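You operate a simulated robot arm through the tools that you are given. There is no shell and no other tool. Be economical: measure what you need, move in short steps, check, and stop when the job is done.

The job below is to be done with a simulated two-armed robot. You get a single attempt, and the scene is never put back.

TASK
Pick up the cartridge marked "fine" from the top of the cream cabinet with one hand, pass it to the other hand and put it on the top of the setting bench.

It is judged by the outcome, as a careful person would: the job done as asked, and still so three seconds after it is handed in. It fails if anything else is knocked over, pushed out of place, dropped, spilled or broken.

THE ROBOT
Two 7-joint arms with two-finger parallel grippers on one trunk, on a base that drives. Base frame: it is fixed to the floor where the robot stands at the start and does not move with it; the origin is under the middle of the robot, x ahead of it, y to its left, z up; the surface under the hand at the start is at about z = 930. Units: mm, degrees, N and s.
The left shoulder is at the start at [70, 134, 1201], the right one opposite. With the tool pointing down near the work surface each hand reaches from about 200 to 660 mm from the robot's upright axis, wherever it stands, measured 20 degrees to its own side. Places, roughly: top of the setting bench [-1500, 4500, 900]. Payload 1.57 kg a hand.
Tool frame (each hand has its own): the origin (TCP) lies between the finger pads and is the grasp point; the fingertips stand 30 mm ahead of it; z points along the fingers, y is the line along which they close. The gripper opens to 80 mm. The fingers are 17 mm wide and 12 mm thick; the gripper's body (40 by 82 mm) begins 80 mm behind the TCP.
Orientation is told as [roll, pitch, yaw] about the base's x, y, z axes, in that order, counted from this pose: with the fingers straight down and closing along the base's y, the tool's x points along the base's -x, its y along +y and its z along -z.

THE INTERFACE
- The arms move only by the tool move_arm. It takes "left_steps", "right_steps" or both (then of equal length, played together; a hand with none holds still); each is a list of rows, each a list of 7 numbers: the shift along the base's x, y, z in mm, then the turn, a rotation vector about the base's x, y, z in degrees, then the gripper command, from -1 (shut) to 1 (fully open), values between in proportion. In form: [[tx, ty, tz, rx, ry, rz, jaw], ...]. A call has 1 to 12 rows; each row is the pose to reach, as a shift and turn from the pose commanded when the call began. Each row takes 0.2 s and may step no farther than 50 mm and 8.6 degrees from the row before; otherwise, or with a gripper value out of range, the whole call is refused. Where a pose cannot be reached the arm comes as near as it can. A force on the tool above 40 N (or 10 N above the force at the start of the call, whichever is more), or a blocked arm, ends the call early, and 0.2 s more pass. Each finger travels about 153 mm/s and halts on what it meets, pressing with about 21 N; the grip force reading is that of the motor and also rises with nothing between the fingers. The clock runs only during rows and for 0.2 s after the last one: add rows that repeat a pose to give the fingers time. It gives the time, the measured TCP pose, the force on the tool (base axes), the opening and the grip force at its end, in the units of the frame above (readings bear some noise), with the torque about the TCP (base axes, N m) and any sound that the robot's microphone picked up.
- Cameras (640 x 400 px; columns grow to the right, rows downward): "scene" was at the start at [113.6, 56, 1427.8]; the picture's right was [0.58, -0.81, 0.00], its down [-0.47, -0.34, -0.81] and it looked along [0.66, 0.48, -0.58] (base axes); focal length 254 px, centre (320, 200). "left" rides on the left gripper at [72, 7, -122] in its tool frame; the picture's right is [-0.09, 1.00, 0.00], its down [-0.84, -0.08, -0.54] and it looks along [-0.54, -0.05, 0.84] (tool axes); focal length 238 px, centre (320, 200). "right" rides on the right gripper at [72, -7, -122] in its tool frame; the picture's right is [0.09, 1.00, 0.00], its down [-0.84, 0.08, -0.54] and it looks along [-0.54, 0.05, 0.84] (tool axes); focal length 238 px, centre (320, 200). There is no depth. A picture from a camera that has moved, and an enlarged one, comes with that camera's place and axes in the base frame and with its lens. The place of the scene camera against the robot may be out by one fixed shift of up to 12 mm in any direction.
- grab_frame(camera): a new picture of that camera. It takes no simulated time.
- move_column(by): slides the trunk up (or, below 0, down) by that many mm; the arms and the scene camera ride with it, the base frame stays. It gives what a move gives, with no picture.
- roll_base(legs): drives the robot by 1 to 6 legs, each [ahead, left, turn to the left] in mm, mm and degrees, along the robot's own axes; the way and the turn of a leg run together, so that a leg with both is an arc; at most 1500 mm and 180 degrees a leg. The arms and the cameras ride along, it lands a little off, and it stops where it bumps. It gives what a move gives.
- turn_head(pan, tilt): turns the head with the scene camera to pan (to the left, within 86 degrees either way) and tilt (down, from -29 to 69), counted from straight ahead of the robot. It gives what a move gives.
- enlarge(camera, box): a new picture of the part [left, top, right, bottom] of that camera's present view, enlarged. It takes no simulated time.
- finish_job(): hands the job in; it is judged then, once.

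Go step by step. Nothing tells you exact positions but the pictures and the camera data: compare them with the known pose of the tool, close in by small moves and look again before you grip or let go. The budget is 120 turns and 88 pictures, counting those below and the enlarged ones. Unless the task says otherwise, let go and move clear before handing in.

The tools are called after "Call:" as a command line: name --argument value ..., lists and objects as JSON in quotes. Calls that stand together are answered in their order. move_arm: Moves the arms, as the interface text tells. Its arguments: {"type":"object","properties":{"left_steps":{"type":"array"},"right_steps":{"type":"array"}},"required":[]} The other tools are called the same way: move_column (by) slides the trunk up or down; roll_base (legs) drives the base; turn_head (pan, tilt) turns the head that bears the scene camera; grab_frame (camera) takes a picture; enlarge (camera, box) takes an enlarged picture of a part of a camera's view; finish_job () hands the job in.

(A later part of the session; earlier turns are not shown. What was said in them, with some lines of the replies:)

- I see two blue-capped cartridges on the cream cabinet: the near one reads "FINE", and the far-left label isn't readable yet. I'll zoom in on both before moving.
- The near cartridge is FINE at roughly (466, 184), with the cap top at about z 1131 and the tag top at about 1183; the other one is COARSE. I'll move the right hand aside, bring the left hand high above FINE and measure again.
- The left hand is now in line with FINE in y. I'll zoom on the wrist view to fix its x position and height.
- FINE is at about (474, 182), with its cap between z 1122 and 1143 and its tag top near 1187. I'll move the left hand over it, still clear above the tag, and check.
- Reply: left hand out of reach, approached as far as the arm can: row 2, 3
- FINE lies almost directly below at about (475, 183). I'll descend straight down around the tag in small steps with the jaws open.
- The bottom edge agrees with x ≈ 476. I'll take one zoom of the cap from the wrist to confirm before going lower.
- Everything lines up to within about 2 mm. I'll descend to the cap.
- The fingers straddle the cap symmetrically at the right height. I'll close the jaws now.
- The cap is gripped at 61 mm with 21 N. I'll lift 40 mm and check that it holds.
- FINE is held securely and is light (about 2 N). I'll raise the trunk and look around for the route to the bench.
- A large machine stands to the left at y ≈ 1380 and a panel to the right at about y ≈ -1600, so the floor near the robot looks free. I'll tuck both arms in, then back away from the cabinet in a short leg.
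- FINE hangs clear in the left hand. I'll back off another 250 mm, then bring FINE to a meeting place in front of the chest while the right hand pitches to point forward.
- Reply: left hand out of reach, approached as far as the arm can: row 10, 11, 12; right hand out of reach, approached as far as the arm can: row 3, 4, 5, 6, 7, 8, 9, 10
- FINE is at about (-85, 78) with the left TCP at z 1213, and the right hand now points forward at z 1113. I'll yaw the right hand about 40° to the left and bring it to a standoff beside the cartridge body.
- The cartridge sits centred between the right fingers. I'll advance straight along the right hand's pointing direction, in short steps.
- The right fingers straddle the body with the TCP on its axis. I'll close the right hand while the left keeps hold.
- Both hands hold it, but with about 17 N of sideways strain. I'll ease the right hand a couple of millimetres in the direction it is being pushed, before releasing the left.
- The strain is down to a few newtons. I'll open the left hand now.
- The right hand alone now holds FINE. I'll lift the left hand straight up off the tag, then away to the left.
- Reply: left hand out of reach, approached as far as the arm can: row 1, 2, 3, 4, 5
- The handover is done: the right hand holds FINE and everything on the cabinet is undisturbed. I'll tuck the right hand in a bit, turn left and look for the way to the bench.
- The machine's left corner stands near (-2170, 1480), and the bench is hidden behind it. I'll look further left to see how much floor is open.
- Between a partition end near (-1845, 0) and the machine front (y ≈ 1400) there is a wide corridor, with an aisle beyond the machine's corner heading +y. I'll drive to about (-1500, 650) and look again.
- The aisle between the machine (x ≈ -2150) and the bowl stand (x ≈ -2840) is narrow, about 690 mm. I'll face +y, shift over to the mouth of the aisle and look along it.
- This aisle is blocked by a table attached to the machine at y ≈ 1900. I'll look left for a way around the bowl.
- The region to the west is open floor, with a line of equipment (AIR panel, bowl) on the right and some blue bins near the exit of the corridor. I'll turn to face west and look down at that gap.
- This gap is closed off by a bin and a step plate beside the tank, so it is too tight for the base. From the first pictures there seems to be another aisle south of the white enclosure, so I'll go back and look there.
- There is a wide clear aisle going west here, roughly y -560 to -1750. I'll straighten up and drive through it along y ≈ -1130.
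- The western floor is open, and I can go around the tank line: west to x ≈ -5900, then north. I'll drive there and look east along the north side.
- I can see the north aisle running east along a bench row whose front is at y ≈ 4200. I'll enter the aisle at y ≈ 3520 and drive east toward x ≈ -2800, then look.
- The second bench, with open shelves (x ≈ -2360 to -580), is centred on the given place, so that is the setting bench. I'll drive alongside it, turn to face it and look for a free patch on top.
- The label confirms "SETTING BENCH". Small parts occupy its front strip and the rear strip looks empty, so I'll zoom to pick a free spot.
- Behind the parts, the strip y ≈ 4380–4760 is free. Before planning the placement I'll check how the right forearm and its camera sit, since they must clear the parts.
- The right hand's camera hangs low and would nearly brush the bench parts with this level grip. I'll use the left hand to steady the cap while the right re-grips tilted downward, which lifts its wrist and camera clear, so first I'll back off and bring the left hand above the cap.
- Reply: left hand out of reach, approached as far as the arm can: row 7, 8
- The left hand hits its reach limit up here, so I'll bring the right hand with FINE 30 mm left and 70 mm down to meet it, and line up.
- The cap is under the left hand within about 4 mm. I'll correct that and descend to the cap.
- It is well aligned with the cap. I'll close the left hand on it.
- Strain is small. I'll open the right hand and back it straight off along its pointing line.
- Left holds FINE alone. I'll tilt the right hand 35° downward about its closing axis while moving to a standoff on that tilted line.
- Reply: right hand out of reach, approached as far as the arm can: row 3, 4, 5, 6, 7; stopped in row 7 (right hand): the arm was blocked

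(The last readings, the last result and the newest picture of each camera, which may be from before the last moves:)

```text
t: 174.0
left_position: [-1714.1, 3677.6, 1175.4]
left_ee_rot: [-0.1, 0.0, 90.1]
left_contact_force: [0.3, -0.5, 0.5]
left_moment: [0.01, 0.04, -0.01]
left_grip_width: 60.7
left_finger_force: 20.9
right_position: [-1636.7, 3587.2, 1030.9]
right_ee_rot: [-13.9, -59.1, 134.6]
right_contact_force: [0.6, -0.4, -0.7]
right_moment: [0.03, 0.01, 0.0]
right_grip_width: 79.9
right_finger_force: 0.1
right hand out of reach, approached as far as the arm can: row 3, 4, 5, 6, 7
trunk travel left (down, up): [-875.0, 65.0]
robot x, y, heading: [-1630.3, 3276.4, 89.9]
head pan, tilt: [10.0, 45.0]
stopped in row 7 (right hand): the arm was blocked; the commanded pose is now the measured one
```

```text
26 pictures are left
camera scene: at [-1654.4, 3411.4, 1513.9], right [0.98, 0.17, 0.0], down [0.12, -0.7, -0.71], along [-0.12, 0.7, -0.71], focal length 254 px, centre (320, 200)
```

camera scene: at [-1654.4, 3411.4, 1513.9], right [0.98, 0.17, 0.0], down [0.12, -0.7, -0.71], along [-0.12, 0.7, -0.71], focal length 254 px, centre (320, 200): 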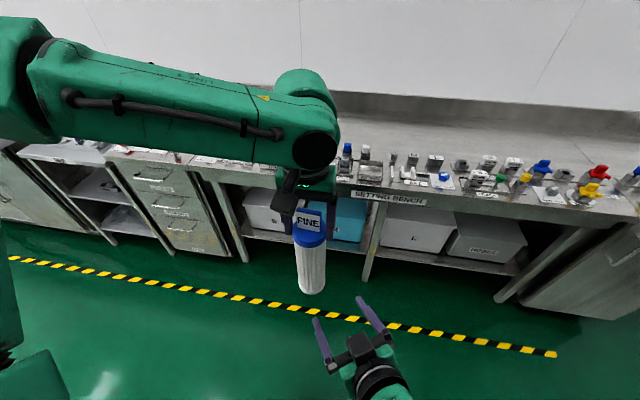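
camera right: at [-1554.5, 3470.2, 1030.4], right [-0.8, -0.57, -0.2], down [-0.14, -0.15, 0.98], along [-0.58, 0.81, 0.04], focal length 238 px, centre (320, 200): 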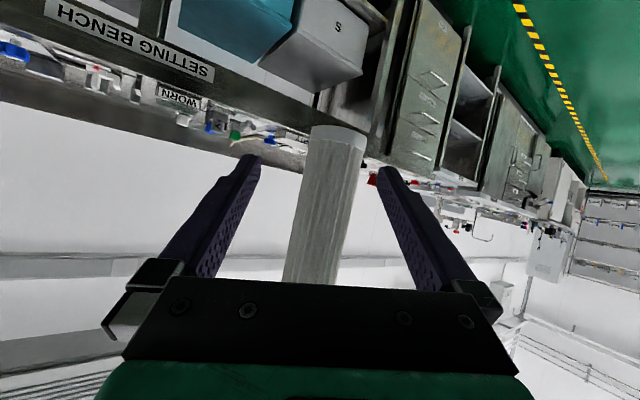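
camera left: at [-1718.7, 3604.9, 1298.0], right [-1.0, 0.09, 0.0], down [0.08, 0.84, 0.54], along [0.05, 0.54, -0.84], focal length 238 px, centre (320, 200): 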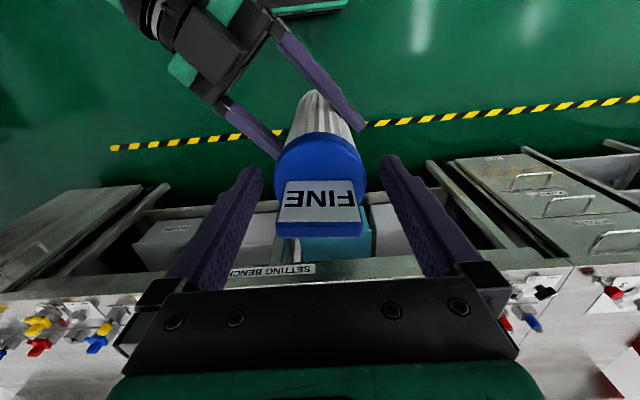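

The right arm was too folded for that pose, so I'll shift the meeting place forward and a little left, correct the right hand's orientation (45° yaw, 32° down) and go to a new standoff.

Call:
move_arm --left_steps '[[-10, 15, -2, 0, 0, 0, -1], [-20, 30, -4, 0, 0, 0, -1], [-30, 45, -6, 0, 0, 0, -1], [-40, 60, -8, 0, 0, 0, -1], [-50, 75, -10, 0, 0, 0, -1], [-57, 88, -10, 0, 0, 0, -1], [-57, 88, -10, 0, 0, 0, -1]]' --right_steps '[[-5, 15, 10, 0, 0, 0, 1], [-12, 32, 25, -1.5, 1, 3, 1], [-22, 50, 40, -3, 2, 6, 1], [-35, 70, 60, -4.5, 3, 9, 1], [-48, 90, 80, -5.9, 4.1, 12.1, 1], [-61, 106, 94, -5.9, 4.1, 12.1, 1], [-61, 106, 94, -5.9, 4.1, 12.1, 1]]'

Call:
grab_frame --camera "right"

Call:
grab_frame --camera "scene"

```text
t: 175.6
left_position: [-1767.5, 3763.7, 1165.6]
left_ee_rot: [0.0, -0.1, 89.9]
left_contact_force: [0.3, -0.7, -0.1]
left_moment: [0.0, -0.02, 0.02]
left_grip_width: 60.8
left_finger_force: 20.6
right_position: [-1698.0, 3690.2, 1126.1]
right_ee_rot: [-0.2, -58.0, 135.2]
right_contact_force: [0.2, -1.4, -0.7]
right_moment: [0.03, 0.01, 0.01]
right_grip_width: 80.2
right_finger_force: 0.0
trunk travel left (down, up): [-875.0, 65.0]
robot x, y, heading: [-1633.7, 3271.1, 89.8]
head pan, tilt: [10.0, 45.0]
```

```text
25 pictures are left
camera right: at [-1592.9, 3593.9, 1128.6], right [-0.67, -0.74, -0.08], down [-0.04, -0.07, 1.0], along [-0.74, 0.67, 0.01], focal length 238 px, centre (320, 200)
```

right: 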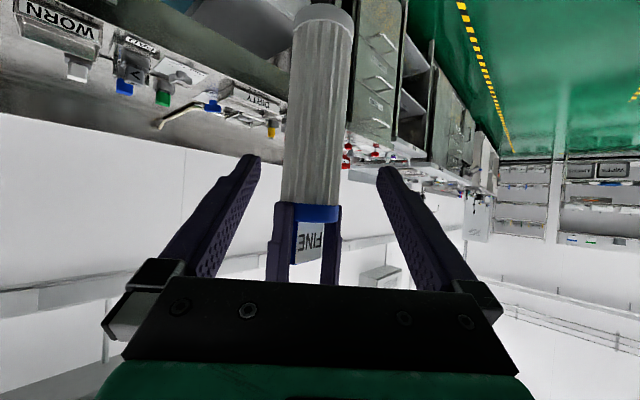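

```text
24 pictures are left
camera scene: at [-1652.7, 3410.5, 1514.0], right [0.98, 0.17, 0.0], down [0.12, -0.7, -0.71], along [-0.12, 0.7, -0.71], focal length 254 px, centre (320, 200)
```

scene: 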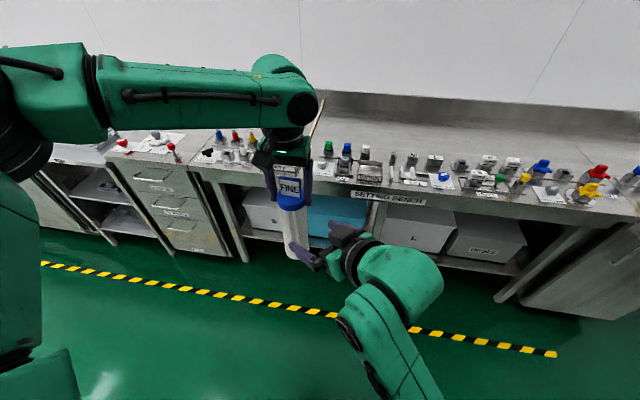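

The new pose is reached exactly and the cartridge is centred between the right fingers. I'll advance along the tilted line onto the body.

Call:
move_arm --right_steps '[[-14, 14.7, -12.6, 0, 0, 0, 1], [-28, 29.4, -25.2, 0, 0, 0, 1], [-42, 44, -38, 0, 0, 0, 1], [-56, 59, -50, 0, 0, 0, 1], [-70, 73.5, -63, 0, 0, 0, 1], [-70, 73.5, -63, 0, 0, 0, 1]]'

Call:
grab_frame --camera "right"

Call:
grab_frame --camera "left"

```text
t: 177.0
left_position: [-1767.4, 3763.8, 1166.0]
left_ee_rot: [0.1, 0.0, 89.9]
left_contact_force: [0.9, 0.2, 0.0]
left_moment: [0.02, -0.04, -0.01]
left_grip_width: 61.1
left_finger_force: 21.0
right_position: [-1766.7, 3765.3, 1061.5]
right_ee_rot: [-0.3, -58.0, 135.1]
right_contact_force: [1.4, -0.1, -0.3]
right_moment: [-0.04, -0.03, 0.01]
right_grip_width: 80.1
right_finger_force: 0.2
trunk travel left (down, up): [-875.0, 65.0]
robot x, y, heading: [-1631.5, 3274.3, 90.2]
head pan, tilt: [10.0, 45.0]
```

```text
23 pictures are left
camera right: at [-1662.9, 3669.8, 1065.4], right [-0.67, -0.74, -0.08], down [-0.05, -0.07, 1.0], along [-0.74, 0.67, 0.01], focal length 238 px, centre (320, 200)
```

right: 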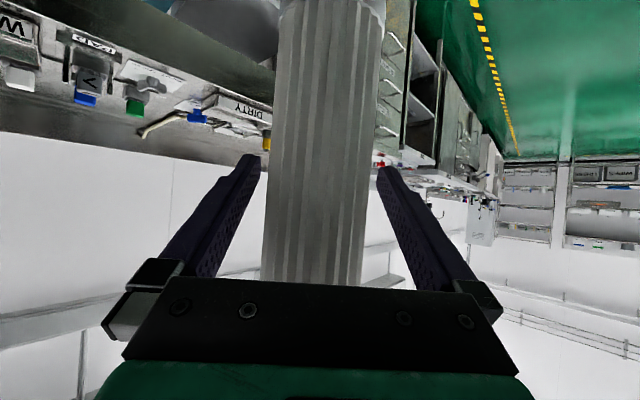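

```text
22 pictures are left
camera left: at [-1774.6, 3691.7, 1287.6], right [-1.0, 0.09, 0.0], down [0.08, 0.84, 0.54], along [0.05, 0.54, -0.84], focal length 238 px, centre (320, 200)
```

left: 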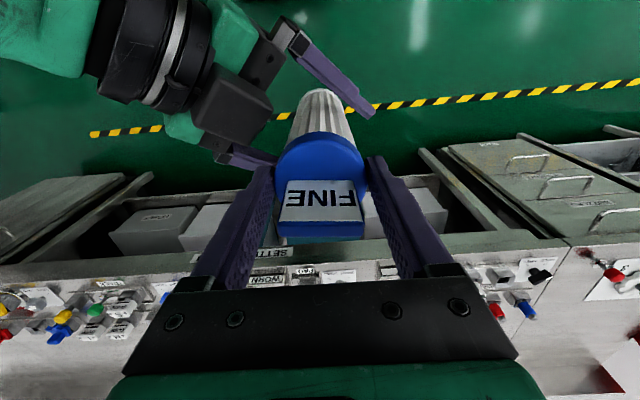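

The right hand is on axis. I'll close it.

Call:
move_arm --right_steps '[[0, 0, 0, 0, 0, 0, 0.6], [0, 0, 0, 0, 0, 0, 0.3], [0, 0, 0, 0, 0, 0, 0], [0, 0, 0, 0, 0, 0, -1], [0, 0, 0, 0, 0, 0, -1]]'

```text
t: 178.2
left_position: [-1767.9, 3763.0, 1165.2]
left_ee_rot: [0.0, 0.1, 89.9]
left_contact_force: [-2.1, -6.2, 0.2]
left_moment: [-0.44, 0.22, 0.23]
left_grip_width: 60.9
left_finger_force: 20.6
right_position: [-1766.6, 3765.9, 1061.0]
right_ee_rot: [-0.3, -57.9, 135.0]
right_contact_force: [1.7, 6.4, 0.4]
right_moment: [-0.25, -0.09, -0.24]
right_grip_width: 60.9
right_finger_force: 21.1
trunk travel left (down, up): [-875.0, 65.0]
robot x, y, heading: [-1631.4, 3278.2, 90.0]
head pan, tilt: [10.0, 45.0]
```

The strain is small (about 6 N). I'll open the left hand, lift it off the tag and move it away.

Call:
move_arm --left_steps '[[0, 0, 0, 0, 0, 0, 0.6], [0, 0, 0, 0, 0, 0, 1], [0, 0, 0, 0, 0, 0, 1], [0, 0, 25, 0, 0, 0, 1], [0, 0, 50, 0, 0, 0, 1], [0, 0, 75, 0, 0, 0, 1], [0, 0, 100, 0, 0, 0, 1], [-30, -15, 115, 0, 0, 0, 1], [-70, -35, 125, 0, 0, 0, 1], [-110, -70, 135, 0, 0, 0, 1], [-140, -110, 145, 0, 0, 0, 1], [-160, -150, 150, 0, 0, 0, 1]]'

Call:
grab_frame --camera "scene"

Call:
grab_frame --camera "right"

```text
refused: row 10 steps farther than a row can; nothing moved
```

```text
21 pictures are left
camera scene: at [-1652.8, 3411.6, 1513.9], right [0.98, 0.17, 0.0], down [0.12, -0.7, -0.71], along [-0.12, 0.7, -0.71], focal length 254 px, centre (320, 200)
```

scene: 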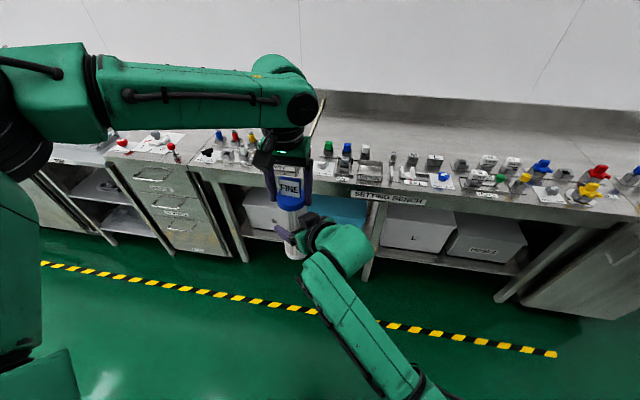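

```text
20 pictures are left
camera right: at [-1662.6, 3670.1, 1065.3], right [-0.67, -0.74, -0.08], down [-0.05, -0.07, 1.0], along [-0.74, 0.67, 0.01], focal length 238 px, centre (320, 200)
```

right: 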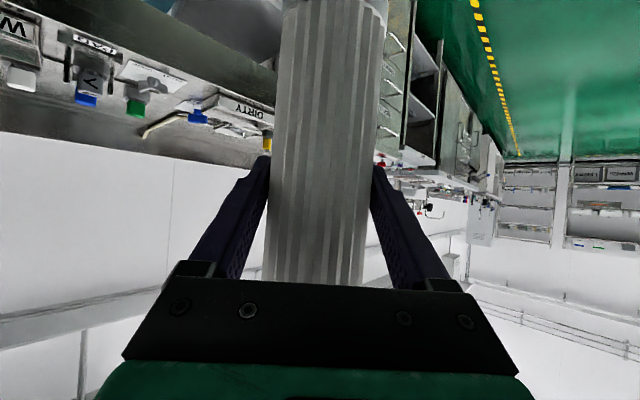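

One row stepped too far, so nothing moved. I'll send the release with shorter steps; the left moves away mostly sideways, then back.

Call:
move_arm --left_steps '[[0, 0, 0, 0, 0, 0, 0.6], [0, 0, 0, 0, 0, 0, 1], [0, 0, 0, 0, 0, 0, 1], [0, 0, 25, 0, 0, 0, 1], [0, 0, 50, 0, 0, 0, 1], [0, 0, 75, 0, 0, 0, 1], [0, 0, 100, 0, 0, 0, 1], [-30, -10, 115, 0, 0, 0, 1], [-60, -35, 125, 0, 0, 0, 1], [-90, -65, 135, 0, 0, 0, 1], [-120, -95, 140, 0, 0, 0, 1], [-145, -130, 145, 0, 0, 0, 1]]'

Call:
turn_head --pan 5 --tilt 38

Call:
grab_frame --camera "scene"

```text
t: 180.8
left_position: [-1914.6, 3630.0, 1310.2]
left_ee_rot: [-0.1, -0.1, 89.9]
left_contact_force: [-0.6, -0.5, 0.1]
left_moment: [0.06, -0.05, 0.01]
left_grip_width: 79.9
left_finger_force: 0.1
right_position: [-1768.1, 3763.5, 1063.0]
right_ee_rot: [-0.5, -58.0, 135.2]
right_contact_force: [-0.8, 1.2, -0.1]
right_moment: [0.01, -0.01, -0.02]
right_grip_width: 60.3
right_finger_force: 20.8
trunk travel left (down, up): [-875.0, 65.0]
robot x, y, heading: [-1633.4, 3274.5, 89.6]
head pan, tilt: [10.0, 45.0]
```

```text
t: 181.5
left_position: [-1915.0, 3632.7, 1310.7]
left_ee_rot: [0.0, 0.0, 90.0]
left_contact_force: [-0.1, 0.7, 0.2]
left_moment: [0.01, 0.02, -0.02]
left_grip_width: 80.1
left_finger_force: 0.1
right_position: [-1767.2, 3765.5, 1062.7]
right_ee_rot: [-0.3, -57.9, 135.1]
right_contact_force: [-0.5, 0.5, -0.4]
right_moment: [0.0, -0.02, 0.0]
right_grip_width: 60.6
right_finger_force: 20.7
trunk travel left (down, up): [-875.0, 65.0]
robot x, y, heading: [-1629.8, 3277.4, 90.0]
head pan, tilt: [5.0, 38.0]
```

```text
19 pictures are left
camera scene: at [-1646.9, 3416.6, 1524.2], right [1.0, 0.09, 0.0], down [0.05, -0.61, -0.79], along [-0.07, 0.78, -0.62], focal length 254 px, centre (320, 200)
```

scene: 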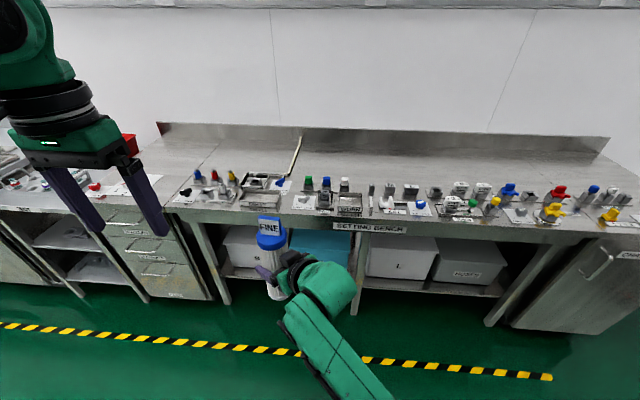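

FINE is now held tilted-grip in the right hand with the wrist high. I'll raise the trunk fully, then drive closer so the bench's rear strip comes in reach.

Call:
move_column --by 60

Call:
roll_base --legs '[[300, -130, 0], [270, 0, 0]]'

Call:
turn_head --pan 5 --tilt 38

Call:
grab_frame --camera "scene"

```text
t: 182.5
left_position: [-1912.8, 3633.8, 1370.3]
left_ee_rot: [0.0, 0.1, 89.9]
left_contact_force: [1.0, 0.5, -0.6]
left_moment: [-0.01, 0.02, 0.01]
left_grip_width: 80.0
left_finger_force: 0.1
right_position: [-1766.8, 3765.8, 1121.1]
right_ee_rot: [-0.2, -57.9, 134.9]
right_contact_force: [0.0, -0.3, -2.1]
right_moment: [-0.01, 0.02, -0.01]
right_grip_width: 60.7
right_finger_force: 21.2
trunk travel left (down, up): [-935.0, 5.0]
robot x, y, heading: [-1630.6, 3278.8, 89.8]
head pan, tilt: [5.0, 38.0]
```

```text
t: 186.2
left_position: [-1782.5, 4199.7, 1371.4]
left_ee_rot: [0.0, -0.2, 89.8]
left_contact_force: [0.1, -0.4, 0.1]
left_moment: [0.04, -0.02, 0.0]
left_grip_width: 80.1
left_finger_force: 0.0
right_position: [-1634.6, 4332.6, 1123.3]
right_ee_rot: [-0.4, -57.9, 135.0]
right_contact_force: [0.0, 0.1, -3.4]
right_moment: [-0.02, -0.01, 0.01]
right_grip_width: 60.2
right_finger_force: 21.0
trunk travel left (down, up): [-935.0, 5.0]
robot x, y, heading: [-1498.6, 3846.4, 89.8]
head pan, tilt: [5.0, 38.0]
```

```text
t: 186.8
left_position: [-1780.8, 4201.1, 1371.5]
left_ee_rot: [0.1, -0.1, 89.8]
left_contact_force: [0.0, -0.1, 0.1]
left_moment: [-0.02, 0.06, 0.04]
left_grip_width: 79.9
left_finger_force: 0.0
right_position: [-1634.8, 4332.9, 1120.6]
right_ee_rot: [-0.3, -57.9, 134.9]
right_contact_force: [0.9, 0.2, -3.2]
right_moment: [0.02, -0.03, -0.04]
right_grip_width: 60.6
right_finger_force: 21.0
trunk travel left (down, up): [-935.0, 5.0]
robot x, y, heading: [-1502.9, 3844.9, 90.0]
head pan, tilt: [5.0, 38.0]
```

```text
18 pictures are left
camera scene: at [-1515.3, 3984.3, 1584.3], right [1.0, 0.08, 0.0], down [0.05, -0.61, -0.79], along [-0.07, 0.79, -0.62], focal length 254 px, centre (320, 200)
```

scene: 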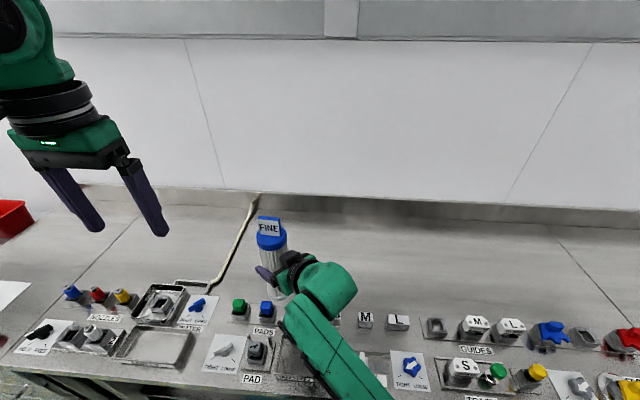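

FINE is above the parts with plenty of clearance. I'll extend the right arm 135 mm forward and 60 mm right, over the empty strip.

Call:
move_arm --right_steps '[[10, 22, 0, 0, 0, 0, -1], [20, 45, 0, 0, 0, 0, -1], [30, 68, 0, 0, 0, 0, -1], [40, 91, 0, 0, 0, 0, -1], [50, 114, 0, 0, 0, 0, -1], [60, 137, 0, 0, 0, 0, -1], [60, 137, 0, 0, 0, 0, -1]]'

Call:
grab_frame --camera "scene"

Call:
grab_frame --camera "right"

```text
t: 188.4
left_position: [-1780.9, 4202.7, 1370.3]
left_ee_rot: [0.0, 0.0, 89.8]
left_contact_force: [-0.1, 0.7, 1.1]
left_moment: [0.0, 0.0, -0.02]
left_grip_width: 79.5
left_finger_force: 0.1
right_position: [-1573.5, 4470.7, 1120.4]
right_ee_rot: [-0.3, -57.9, 134.8]
right_contact_force: [0.0, 0.1, -1.9]
right_moment: [-0.01, -0.01, 0.01]
right_grip_width: 60.3
right_finger_force: 21.1
trunk travel left (down, up): [-935.0, 5.0]
robot x, y, heading: [-1500.7, 3845.1, 89.7]
head pan, tilt: [5.0, 38.0]
```

```text
17 pictures are left
camera scene: at [-1515.4, 3986.2, 1584.2], right [1.0, 0.08, 0.0], down [0.05, -0.61, -0.79], along [-0.07, 0.79, -0.62], focal length 254 px, centre (320, 200)
```

scene: 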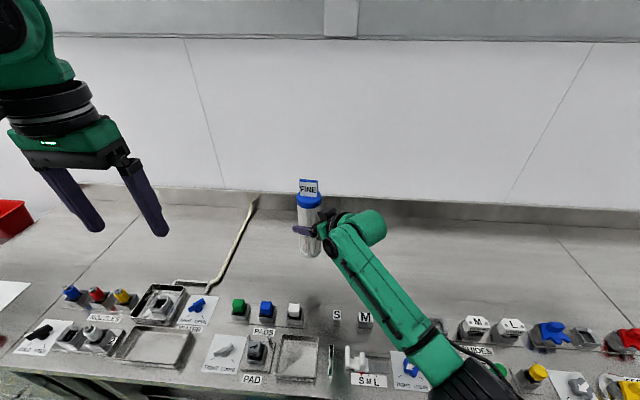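

```text
16 pictures are left
camera right: at [-1470.2, 4375.6, 1124.0], right [-0.67, -0.73, -0.08], down [-0.05, -0.07, 1.0], along [-0.74, 0.68, 0.01], focal length 238 px, centre (320, 200)
```

right: 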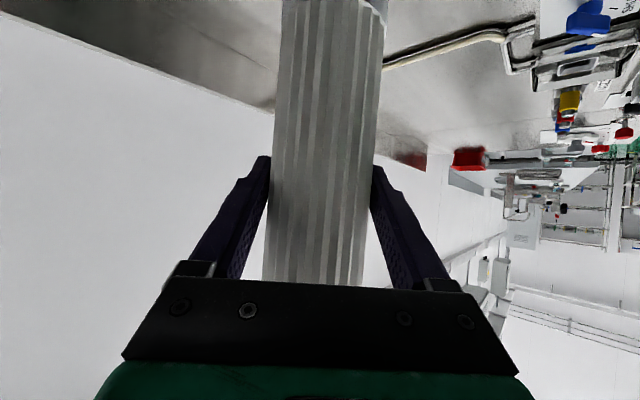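

FINE is over the empty strip. Before lowering I'll check the elbow's height above the front parts.

Call:
turn_head --pan -45 --tilt 50

Call:
grab_frame --camera "scene"

Call:
grab_frame --camera "left"

```text
t: 189.5
left_position: [-1781.5, 4203.2, 1370.0]
left_ee_rot: [0.0, 0.0, 89.9]
left_contact_force: [0.0, -0.5, 0.4]
left_moment: [0.01, 0.02, 0.01]
left_grip_width: 80.1
left_finger_force: 0.0
right_position: [-1573.9, 4471.4, 1119.3]
right_ee_rot: [-0.2, -57.9, 134.8]
right_contact_force: [-0.5, -1.0, -2.2]
right_moment: [-0.05, -0.01, 0.01]
right_grip_width: 60.6
right_finger_force: 20.4
trunk travel left (down, up): [-935.0, 5.0]
robot x, y, heading: [-1499.5, 3843.6, 89.8]
head pan, tilt: [-45.0, 50.0]
```

```text
15 pictures are left
camera scene: at [-1453.5, 3954.8, 1567.0], right [0.7, -0.71, 0.0], down [-0.54, -0.54, -0.64], along [0.46, 0.45, -0.77], focal length 254 px, centre (320, 200)
```

scene: 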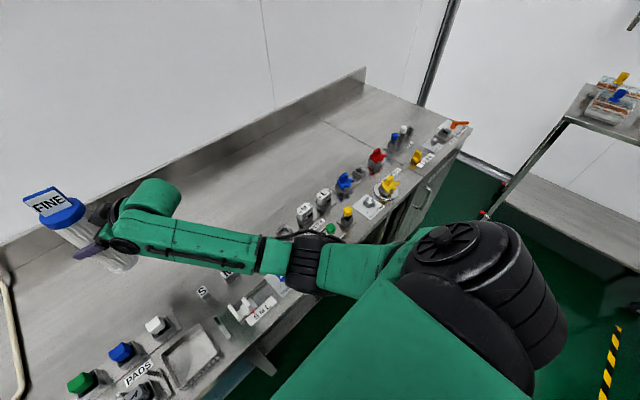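

```text
14 pictures are left
camera left: at [-1788.5, 4131.0, 1492.3], right [-1.0, 0.1, 0.0], down [0.08, 0.84, 0.54], along [0.05, 0.54, -0.84], focal length 238 px, centre (320, 200)
```

left: 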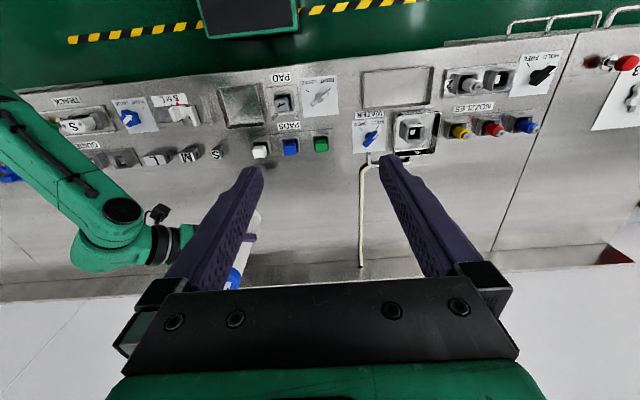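

The forearm rides at about z 1150–1230 above the parts, so lowering about 117 mm is safe everywhere. I'll lower the trunk 100 mm and then check the gap.

Call:
move_column --by -100

Call:
turn_head --pan 5 --tilt 38

Call:
enlarge --camera "scene" --box '[220, 160, 440, 340]'

```text
t: 190.9
left_position: [-1781.2, 4203.0, 1269.2]
left_ee_rot: [0.0, 0.0, 89.8]
left_contact_force: [-0.3, 0.2, 0.2]
left_moment: [0.02, 0.02, 0.02]
left_grip_width: 79.9
left_finger_force: 0.0
right_position: [-1574.6, 4472.3, 1020.4]
right_ee_rot: [-0.2, -57.9, 134.9]
right_contact_force: [0.0, -0.5, -2.5]
right_moment: [0.03, 0.03, 0.01]
right_grip_width: 60.3
right_finger_force: 21.0
trunk travel left (down, up): [-835.0, 105.0]
robot x, y, heading: [-1503.2, 3842.7, 89.6]
head pan, tilt: [-45.0, 50.0]
```

```text
t: 192.1
left_position: [-1781.4, 4202.2, 1270.0]
left_ee_rot: [0.0, 0.1, 89.9]
left_contact_force: [0.5, 0.4, 0.6]
left_moment: [0.06, 0.02, 0.0]
left_grip_width: 80.0
left_finger_force: 0.1
right_position: [-1574.5, 4472.3, 1020.3]
right_ee_rot: [-0.3, -57.9, 134.7]
right_contact_force: [-0.7, 0.8, -3.3]
right_moment: [0.0, 0.01, -0.01]
right_grip_width: 60.0
right_finger_force: 21.2
trunk travel left (down, up): [-835.0, 105.0]
robot x, y, heading: [-1502.6, 3842.8, 90.0]
head pan, tilt: [5.0, 38.0]
```

```text
2.22 times, centred on (330, 250) of scene
camera zoom: at [-1515.2, 3986.3, 1484.1], right [1.0, 0.08, 0.0], down [0.05, -0.61, -0.79], along [-0.06, 0.78, -0.62], focal length 564 px, centre (298, 89)
```

zoom: 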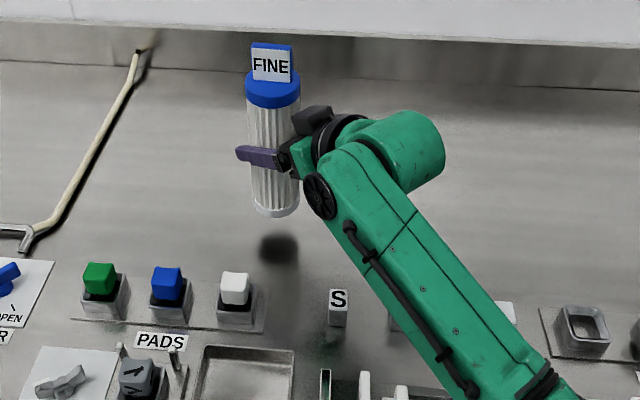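

The gap under FINE still looks larger than a few millimetres; a two-view estimate puts the bench top near z 880–900. I'll lower in small arm steps and watch the force.

Call:
move_arm --right_steps '[[0, 0, -3, 0, 0, 0, -1], [0, 0, -6, 0, 0, 0, -1], [0, 0, -9, 0, 0, 0, -1], [0, 0, -12, 0, 0, 0, -1], [0, 0, -12, 0, 0, 0, -1]]'

Call:
enlarge --camera "scene" --box '[260, 180, 370, 290]'

```text
t: 193.2
left_position: [-1781.4, 4203.3, 1269.1]
left_ee_rot: [0.0, 0.0, 89.8]
left_contact_force: [-0.2, 0.3, 0.1]
left_moment: [-0.02, 0.01, 0.01]
left_grip_width: 80.2
left_finger_force: 0.0
right_position: [-1574.1, 4471.8, 1008.0]
right_ee_rot: [-0.2, -57.9, 134.9]
right_contact_force: [-0.1, 0.0, -3.3]
right_moment: [-0.02, -0.01, 0.01]
right_grip_width: 60.3
right_finger_force: 21.3
trunk travel left (down, up): [-835.0, 105.0]
robot x, y, heading: [-1501.7, 3842.3, 89.9]
head pan, tilt: [5.0, 38.0]
```

```text
3.64 times, centred on (315, 235) of scene
camera zoom: at [-1515.3, 3986.3, 1484.1], right [1.0, 0.08, 0.0], down [0.05, -0.61, -0.79], along [-0.07, 0.78, -0.62], focal length 923 px, centre (338, 73)
```

zoom: 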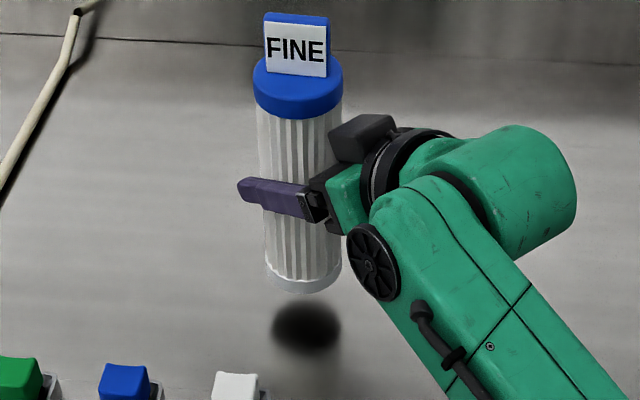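

There is still a gap, judging by the shadow, with no contact force yet. I'll continue lowering.

Call:
move_arm --right_steps '[[0, 0, -3, 0, 0, 0, -1], [0, 0, -6, 0, 0, 0, -1], [0, 0, -9, 0, 0, 0, -1], [0, 0, -12, 0, 0, 0, -1], [0, 0, -15, 0, 0, 0, -1], [0, 0, -15, 0, 0, 0, -1]]'

Call:
enlarge --camera "scene" --box '[260, 180, 370, 290]'

```text
t: 194.7
left_position: [-1780.8, 4202.8, 1270.6]
left_ee_rot: [0.0, 0.1, 89.8]
left_contact_force: [0.3, 0.2, 0.0]
left_moment: [0.0, -0.02, -0.01]
left_grip_width: 79.9
left_finger_force: 0.1
right_position: [-1574.0, 4471.5, 993.5]
right_ee_rot: [-0.2, -58.0, 134.9]
right_contact_force: [-1.1, 0.0, -3.0]
right_moment: [0.01, 0.02, -0.01]
right_grip_width: 60.6
right_finger_force: 21.8
trunk travel left (down, up): [-835.0, 105.0]
robot x, y, heading: [-1499.2, 3844.0, 89.7]
head pan, tilt: [5.0, 38.0]
```

```text
3.64 times, centred on (315, 235) of scene
camera zoom: at [-1515.3, 3986.3, 1484.1], right [1.0, 0.08, 0.0], down [0.05, -0.61, -0.79], along [-0.07, 0.78, -0.62], focal length 923 px, centre (338, 73)
```

zoom: 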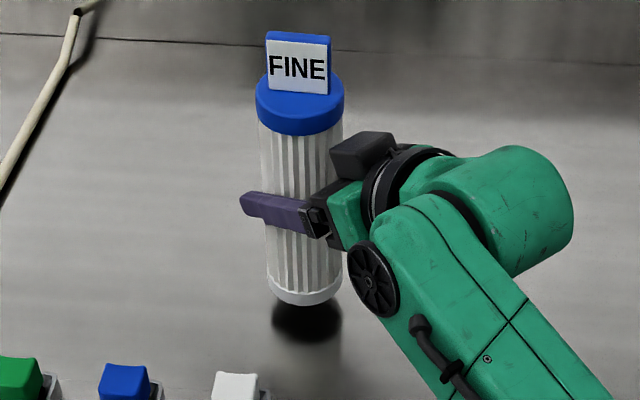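

Getting closer: about 15–20 mm remain. I'll lower 12 mm more, then go finer.

Call:
move_arm --right_steps '[[0, 0, -3, 0, 0, 0, -1], [0, 0, -6, 0, 0, 0, -1], [0, 0, -9, 0, 0, 0, -1], [0, 0, -12, 0, 0, 0, -1], [0, 0, -12, 0, 0, 0, -1]]'

Call:
enlarge --camera "scene" --box '[260, 180, 370, 290]'

```text
t: 195.8
left_position: [-1781.3, 4201.7, 1269.9]
left_ee_rot: [0.0, 0.0, 89.7]
left_contact_force: [-0.5, -0.5, -0.4]
left_moment: [-0.02, 0.02, 0.03]
left_grip_width: 80.0
left_finger_force: 0.1
right_position: [-1574.6, 4471.6, 981.2]
right_ee_rot: [-0.1, -58.0, 134.9]
right_contact_force: [0.2, 0.1, -2.6]
right_moment: [0.03, 0.01, -0.01]
right_grip_width: 60.3
right_finger_force: 21.2
trunk travel left (down, up): [-835.0, 105.0]
robot x, y, heading: [-1498.8, 3843.9, 89.4]
head pan, tilt: [5.0, 38.0]
```

```text
3.64 times, centred on (315, 235) of scene
camera zoom: at [-1515.3, 3986.3, 1484.1], right [1.0, 0.08, 0.0], down [0.05, -0.61, -0.79], along [-0.07, 0.78, -0.62], focal length 923 px, centre (338, 73)
```

zoom: 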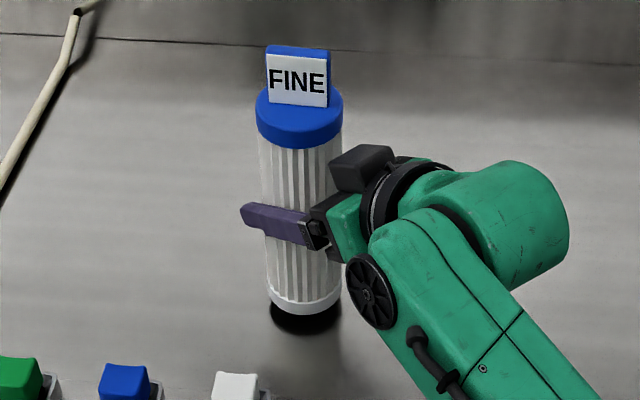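

Only a sliver of shadow shows now, about 5–10 mm. I'll go down in 1–2 mm steps and watch for contact.

Call:
move_arm --right_steps '[[0, 0, -1.5, 0, 0, 0, -1], [0, 0, -3, 0, 0, 0, -1], [0, 0, -4.5, 0, 0, 0, -1], [0, 0, -6, 0, 0, 0, -1], [0, 0, -6, 0, 0, 0, -1]]'

```text
t: 197.1
left_position: [-1782.3, 4202.8, 1270.1]
left_ee_rot: [-0.1, 0.0, 89.8]
left_contact_force: [-0.7, -0.3, 0.2]
left_moment: [0.0, 0.01, 0.01]
left_grip_width: 79.9
left_finger_force: 0.0
right_position: [-1573.8, 4470.0, 976.7]
right_ee_rot: [-0.2, -57.8, 134.9]
right_contact_force: [0.1, -0.5, -2.9]
right_moment: [0.01, -0.02, -0.01]
right_grip_width: 60.1
right_finger_force: 20.6
trunk travel left (down, up): [-835.0, 105.0]
robot x, y, heading: [-1498.3, 3844.6, 89.9]
head pan, tilt: [5.0, 38.0]
```

Call:
move_arm --right_steps '[[0, 0, -1, 0, 0, 0, -1], [0, 0, -2, 0, 0, 0, -1], [0, 0, -3, 0, 0, 0, -1], [0, 0, -4, 0, 0, 0, -1], [0, 0, -4, 0, 0, 0, -1]]'

Call:
enlarge --camera "scene" --box '[280, 220, 350, 290]'

```text
t: 198.2
left_position: [-1781.2, 4202.9, 1270.0]
left_ee_rot: [0.1, 0.1, 89.8]
left_contact_force: [-0.5, 0.5, 0.3]
left_moment: [-0.02, 0.0, 0.03]
left_grip_width: 80.0
left_finger_force: 0.1
right_position: [-1574.4, 4471.0, 971.5]
right_ee_rot: [-0.2, -57.9, 135.0]
right_contact_force: [0.2, 0.5, -3.0]
right_moment: [-0.02, 0.04, 0.03]
right_grip_width: 60.2
right_finger_force: 21.3
trunk travel left (down, up): [-835.0, 105.0]
robot x, y, heading: [-1497.4, 3844.4, 89.8]
head pan, tilt: [5.0, 38.0]
```

```text
5.71 times, centred on (315, 255) of scene
camera zoom: at [-1515.3, 3986.3, 1484.1], right [1.0, 0.08, 0.0], down [0.05, -0.61, -0.79], along [-0.07, 0.78, -0.62], focal length 1451 px, centre (349, -114)
```

zoom: 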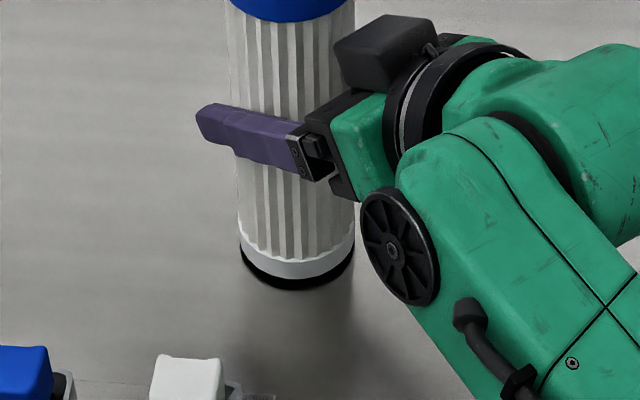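

A thin shadow sliver remains, about 3–5 mm. I'll continue in 1 mm steps.

Call:
move_arm --right_steps '[[0, 0, -1, 0, 0, 0, -1], [0, 0, -2, 0, 0, 0, -1], [0, 0, -3, 0, 0, 0, -1], [0, 0, -4, 0, 0, 0, -1], [0, 0, -4, 0, 0, 0, -1]]'

```text
t: 199.4
left_position: [-1779.9, 4201.2, 1270.3]
left_ee_rot: [0.0, -0.1, 89.8]
left_contact_force: [0.9, -0.7, 0.5]
left_moment: [0.05, -0.01, 0.02]
left_grip_width: 79.7
left_finger_force: 0.1
right_position: [-1574.7, 4470.4, 969.5]
right_ee_rot: [-0.4, -58.1, 135.0]
right_contact_force: [-0.9, 1.1, 6.2]
right_moment: [0.32, -0.06, -0.04]
right_grip_width: 60.3
right_finger_force: 20.8
trunk travel left (down, up): [-835.0, 105.0]
robot x, y, heading: [-1497.8, 3846.2, 90.0]
head pan, tilt: [5.0, 38.0]
```

Contact: the vertical force swung from -3 to +6 N, so FINE is standing on the bench. I'll check that it is upright before opening.

Call:
enlarge --camera "scene" --box '[260, 180, 370, 290]'

Call:
move_arm --right_steps '[[0, 0, 0.5, 0, 0, 0, -1], [0, 0, 1, 0, 0, 0, -1], [0, 0, 1, 0, 0, 0, -1]]'

```text
3.64 times, centred on (315, 235) of scene
camera zoom: at [-1515.0, 3984.4, 1484.4], right [1.0, 0.08, 0.0], down [0.05, -0.61, -0.79], along [-0.07, 0.79, -0.62], focal length 923 px, centre (338, 73)
```

zoom: 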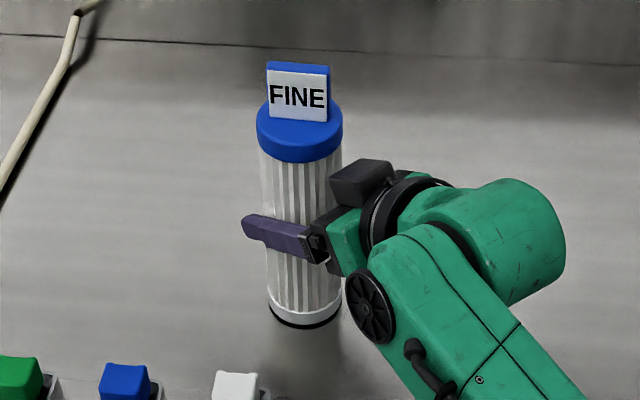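

```text
t: 200.2
left_position: [-1781.6, 4201.5, 1270.4]
left_ee_rot: [0.0, -0.1, 89.7]
left_contact_force: [0.0, -0.3, -0.2]
left_moment: [0.0, 0.03, 0.01]
left_grip_width: 80.0
left_finger_force: 0.0
right_position: [-1574.1, 4469.1, 968.1]
right_ee_rot: [-0.3, -58.0, 135.0]
right_contact_force: [-1.1, 3.3, 5.8]
right_moment: [0.45, 0.18, -0.04]
right_grip_width: 60.4
right_finger_force: 21.1
trunk travel left (down, up): [-835.0, 105.0]
robot x, y, heading: [-1502.3, 3842.8, 89.9]
head pan, tilt: [5.0, 38.0]
```

It looks upright, with at most a degree or two of lean that will settle. I'll open gently and check.

Call:
move_arm --right_steps '[[0, 0, 0, 0, 0, 0, 0.55], [0, 0, 0, 0, 0, 0, 0.65], [0, 0, 0, 0, 0, 0, 0.8], [0, 0, 0, 0, 0, 0, 1], [0, 0, 0, 0, 0, 0, 1]]'

Call:
enlarge --camera "scene" --box '[260, 180, 370, 290]'

Call:
grab_frame --camera "right"

```text
t: 201.4
left_position: [-1781.3, 4202.8, 1271.0]
left_ee_rot: [0.0, -0.1, 89.9]
left_contact_force: [-0.4, 0.6, 0.7]
left_moment: [-0.01, 0.01, 0.0]
left_grip_width: 79.8
left_finger_force: 0.1
right_position: [-1573.4, 4470.3, 967.8]
right_ee_rot: [-0.2, -58.0, 135.0]
right_contact_force: [1.0, 0.6, -1.3]
right_moment: [-0.01, 0.0, 0.02]
right_grip_width: 79.9
right_finger_force: 0.2
trunk travel left (down, up): [-835.0, 105.0]
robot x, y, heading: [-1502.9, 3843.5, 89.6]
head pan, tilt: [5.0, 38.0]
```

```text
3.64 times, centred on (315, 235) of scene
camera zoom: at [-1515.2, 3985.5, 1484.2], right [1.0, 0.08, 0.0], down [0.05, -0.61, -0.79], along [-0.07, 0.79, -0.62], focal length 923 px, centre (338, 73)
```

zoom: 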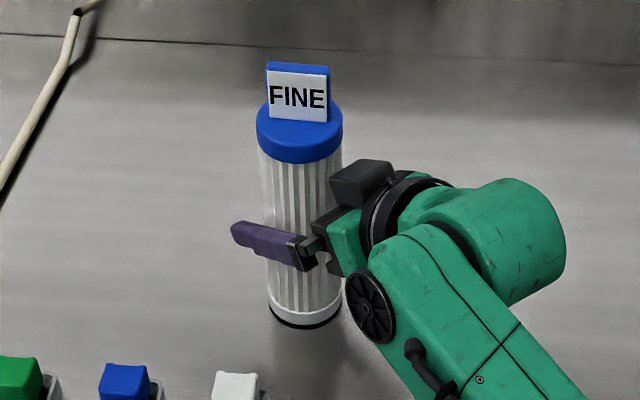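

```text
6 pictures are left
camera right: at [-1469.9, 4374.5, 971.9], right [-0.67, -0.73, -0.08], down [-0.05, -0.07, 1.0], along [-0.74, 0.68, 0.01], focal length 238 px, centre (320, 200)
```

right: 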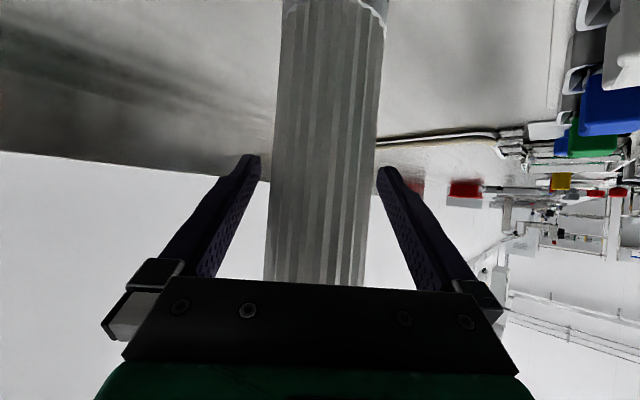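

FINE stands free and upright. I'll retract the right hand along its tilted line, back and up.

Call:
move_arm --right_steps '[[9, -9, 8, 0, 0, 0, 1], [18, -18, 16, 0, 0, 0, 1], [27, -27, 24, 0, 0, 0, 1], [36, -36, 33, 0, 0, 0, 1], [48, -48, 44, 0, 0, 0, 1], [60, -60, 56, 0, 0, 0, 1], [72, -72, 70, 0, 0, 0, 1], [80, -80, 90, 0, 0, 0, 1], [84, -84, 110, 0, 0, 0, 1], [84, -84, 110, 0, 0, 0, 1]]'

Call:
grab_frame --camera "scene"

```text
t: 203.7
left_position: [-1780.7, 4202.2, 1270.4]
left_ee_rot: [0.1, -0.1, 89.7]
left_contact_force: [-0.8, -0.1, -0.2]
left_moment: [-0.01, -0.01, 0.0]
left_grip_width: 80.3
left_finger_force: 0.0
right_position: [-1492.1, 4386.8, 1080.2]
right_ee_rot: [-0.3, -57.9, 135.0]
right_contact_force: [0.3, 0.4, 0.1]
right_moment: [-0.02, -0.03, -0.03]
right_grip_width: 79.9
right_finger_force: 0.0
trunk travel left (down, up): [-835.0, 105.0]
robot x, y, heading: [-1498.7, 3845.1, 89.8]
head pan, tilt: [5.0, 38.0]
```

```text
5 pictures are left
camera scene: at [-1515.2, 3985.8, 1484.2], right [1.0, 0.08, 0.0], down [0.05, -0.61, -0.79], along [-0.07, 0.79, -0.62], focal length 254 px, centre (320, 200)
```

scene: 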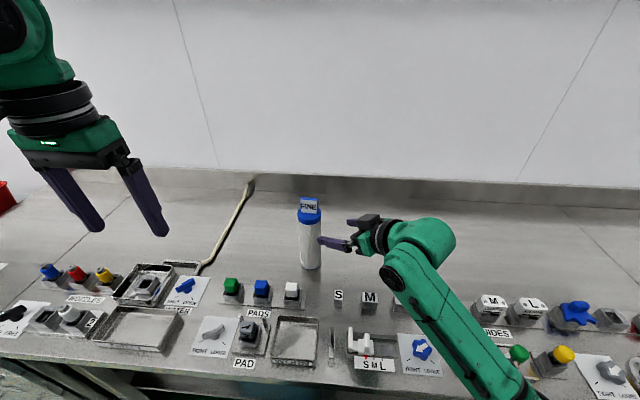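

FINE stands on the bench and all the parts are in place. I'll raise the trunk and back away, then take a last look.

Call:
move_column --by 100

Call:
roll_base --legs '[[-300, 0, 0]]'

Call:
grab_frame --camera "scene"

```text
t: 205.0
left_position: [-1780.2, 4201.8, 1370.6]
left_ee_rot: [0.0, 0.0, 89.9]
left_contact_force: [-0.5, -0.2, -0.2]
left_moment: [-0.03, -0.02, -0.02]
left_grip_width: 80.0
left_finger_force: 0.0
right_position: [-1491.2, 4387.3, 1179.9]
right_ee_rot: [-0.2, -57.9, 134.9]
right_contact_force: [0.2, 0.1, 0.0]
right_moment: [0.03, 0.04, 0.01]
right_grip_width: 79.9
right_finger_force: 0.0
trunk travel left (down, up): [-935.0, 5.0]
robot x, y, heading: [-1497.0, 3844.8, 89.6]
head pan, tilt: [5.0, 38.0]
```

```text
t: 207.0
left_position: [-1780.8, 3906.5, 1369.2]
left_ee_rot: [0.0, 0.0, 89.3]
left_contact_force: [-0.4, 0.6, 0.1]
left_moment: [-0.03, 0.04, -0.03]
left_grip_width: 79.7
left_finger_force: 0.2
right_position: [-1490.2, 4089.8, 1179.8]
right_ee_rot: [-0.1, -57.9, 134.3]
right_contact_force: [-0.7, 0.2, -0.2]
right_moment: [-0.01, 0.0, 0.0]
right_grip_width: 79.9
right_finger_force: 0.1
trunk travel left (down, up): [-935.0, 5.0]
robot x, y, heading: [-1504.0, 3548.3, 89.4]
head pan, tilt: [5.0, 38.0]
```

```text
4 pictures are left
camera scene: at [-1516.5, 3689.2, 1583.9], right [1.0, 0.08, 0.0], down [0.05, -0.62, -0.79], along [-0.06, 0.78, -0.62], focal length 254 px, centre (320, 200)
```

scene: 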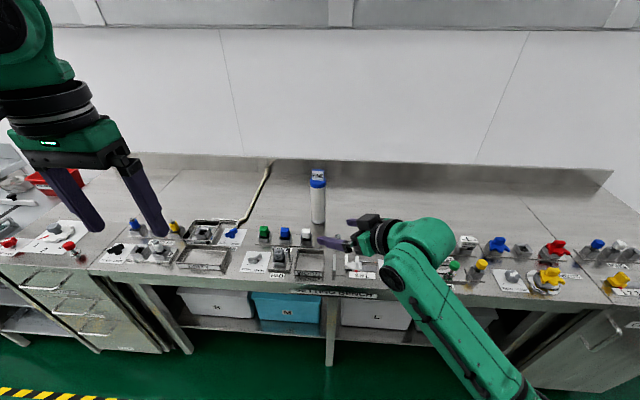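

FINE stands upright on the setting bench with both hands clear and nothing else disturbed. I'm handing the job in.

Call:
finish_job

```text
The job is handed in.
```

The "fine" cartridge is standing upright on the setting bench, in the empty strip behind the small parts, and both hands are clear of it. The left hand picked it up and passed it to the right, which set it down.

At the bench, the left hand briefly took the cap again so the right could re-grip at a tilt. Nothing in the pictures I took looks knocked over or moved.
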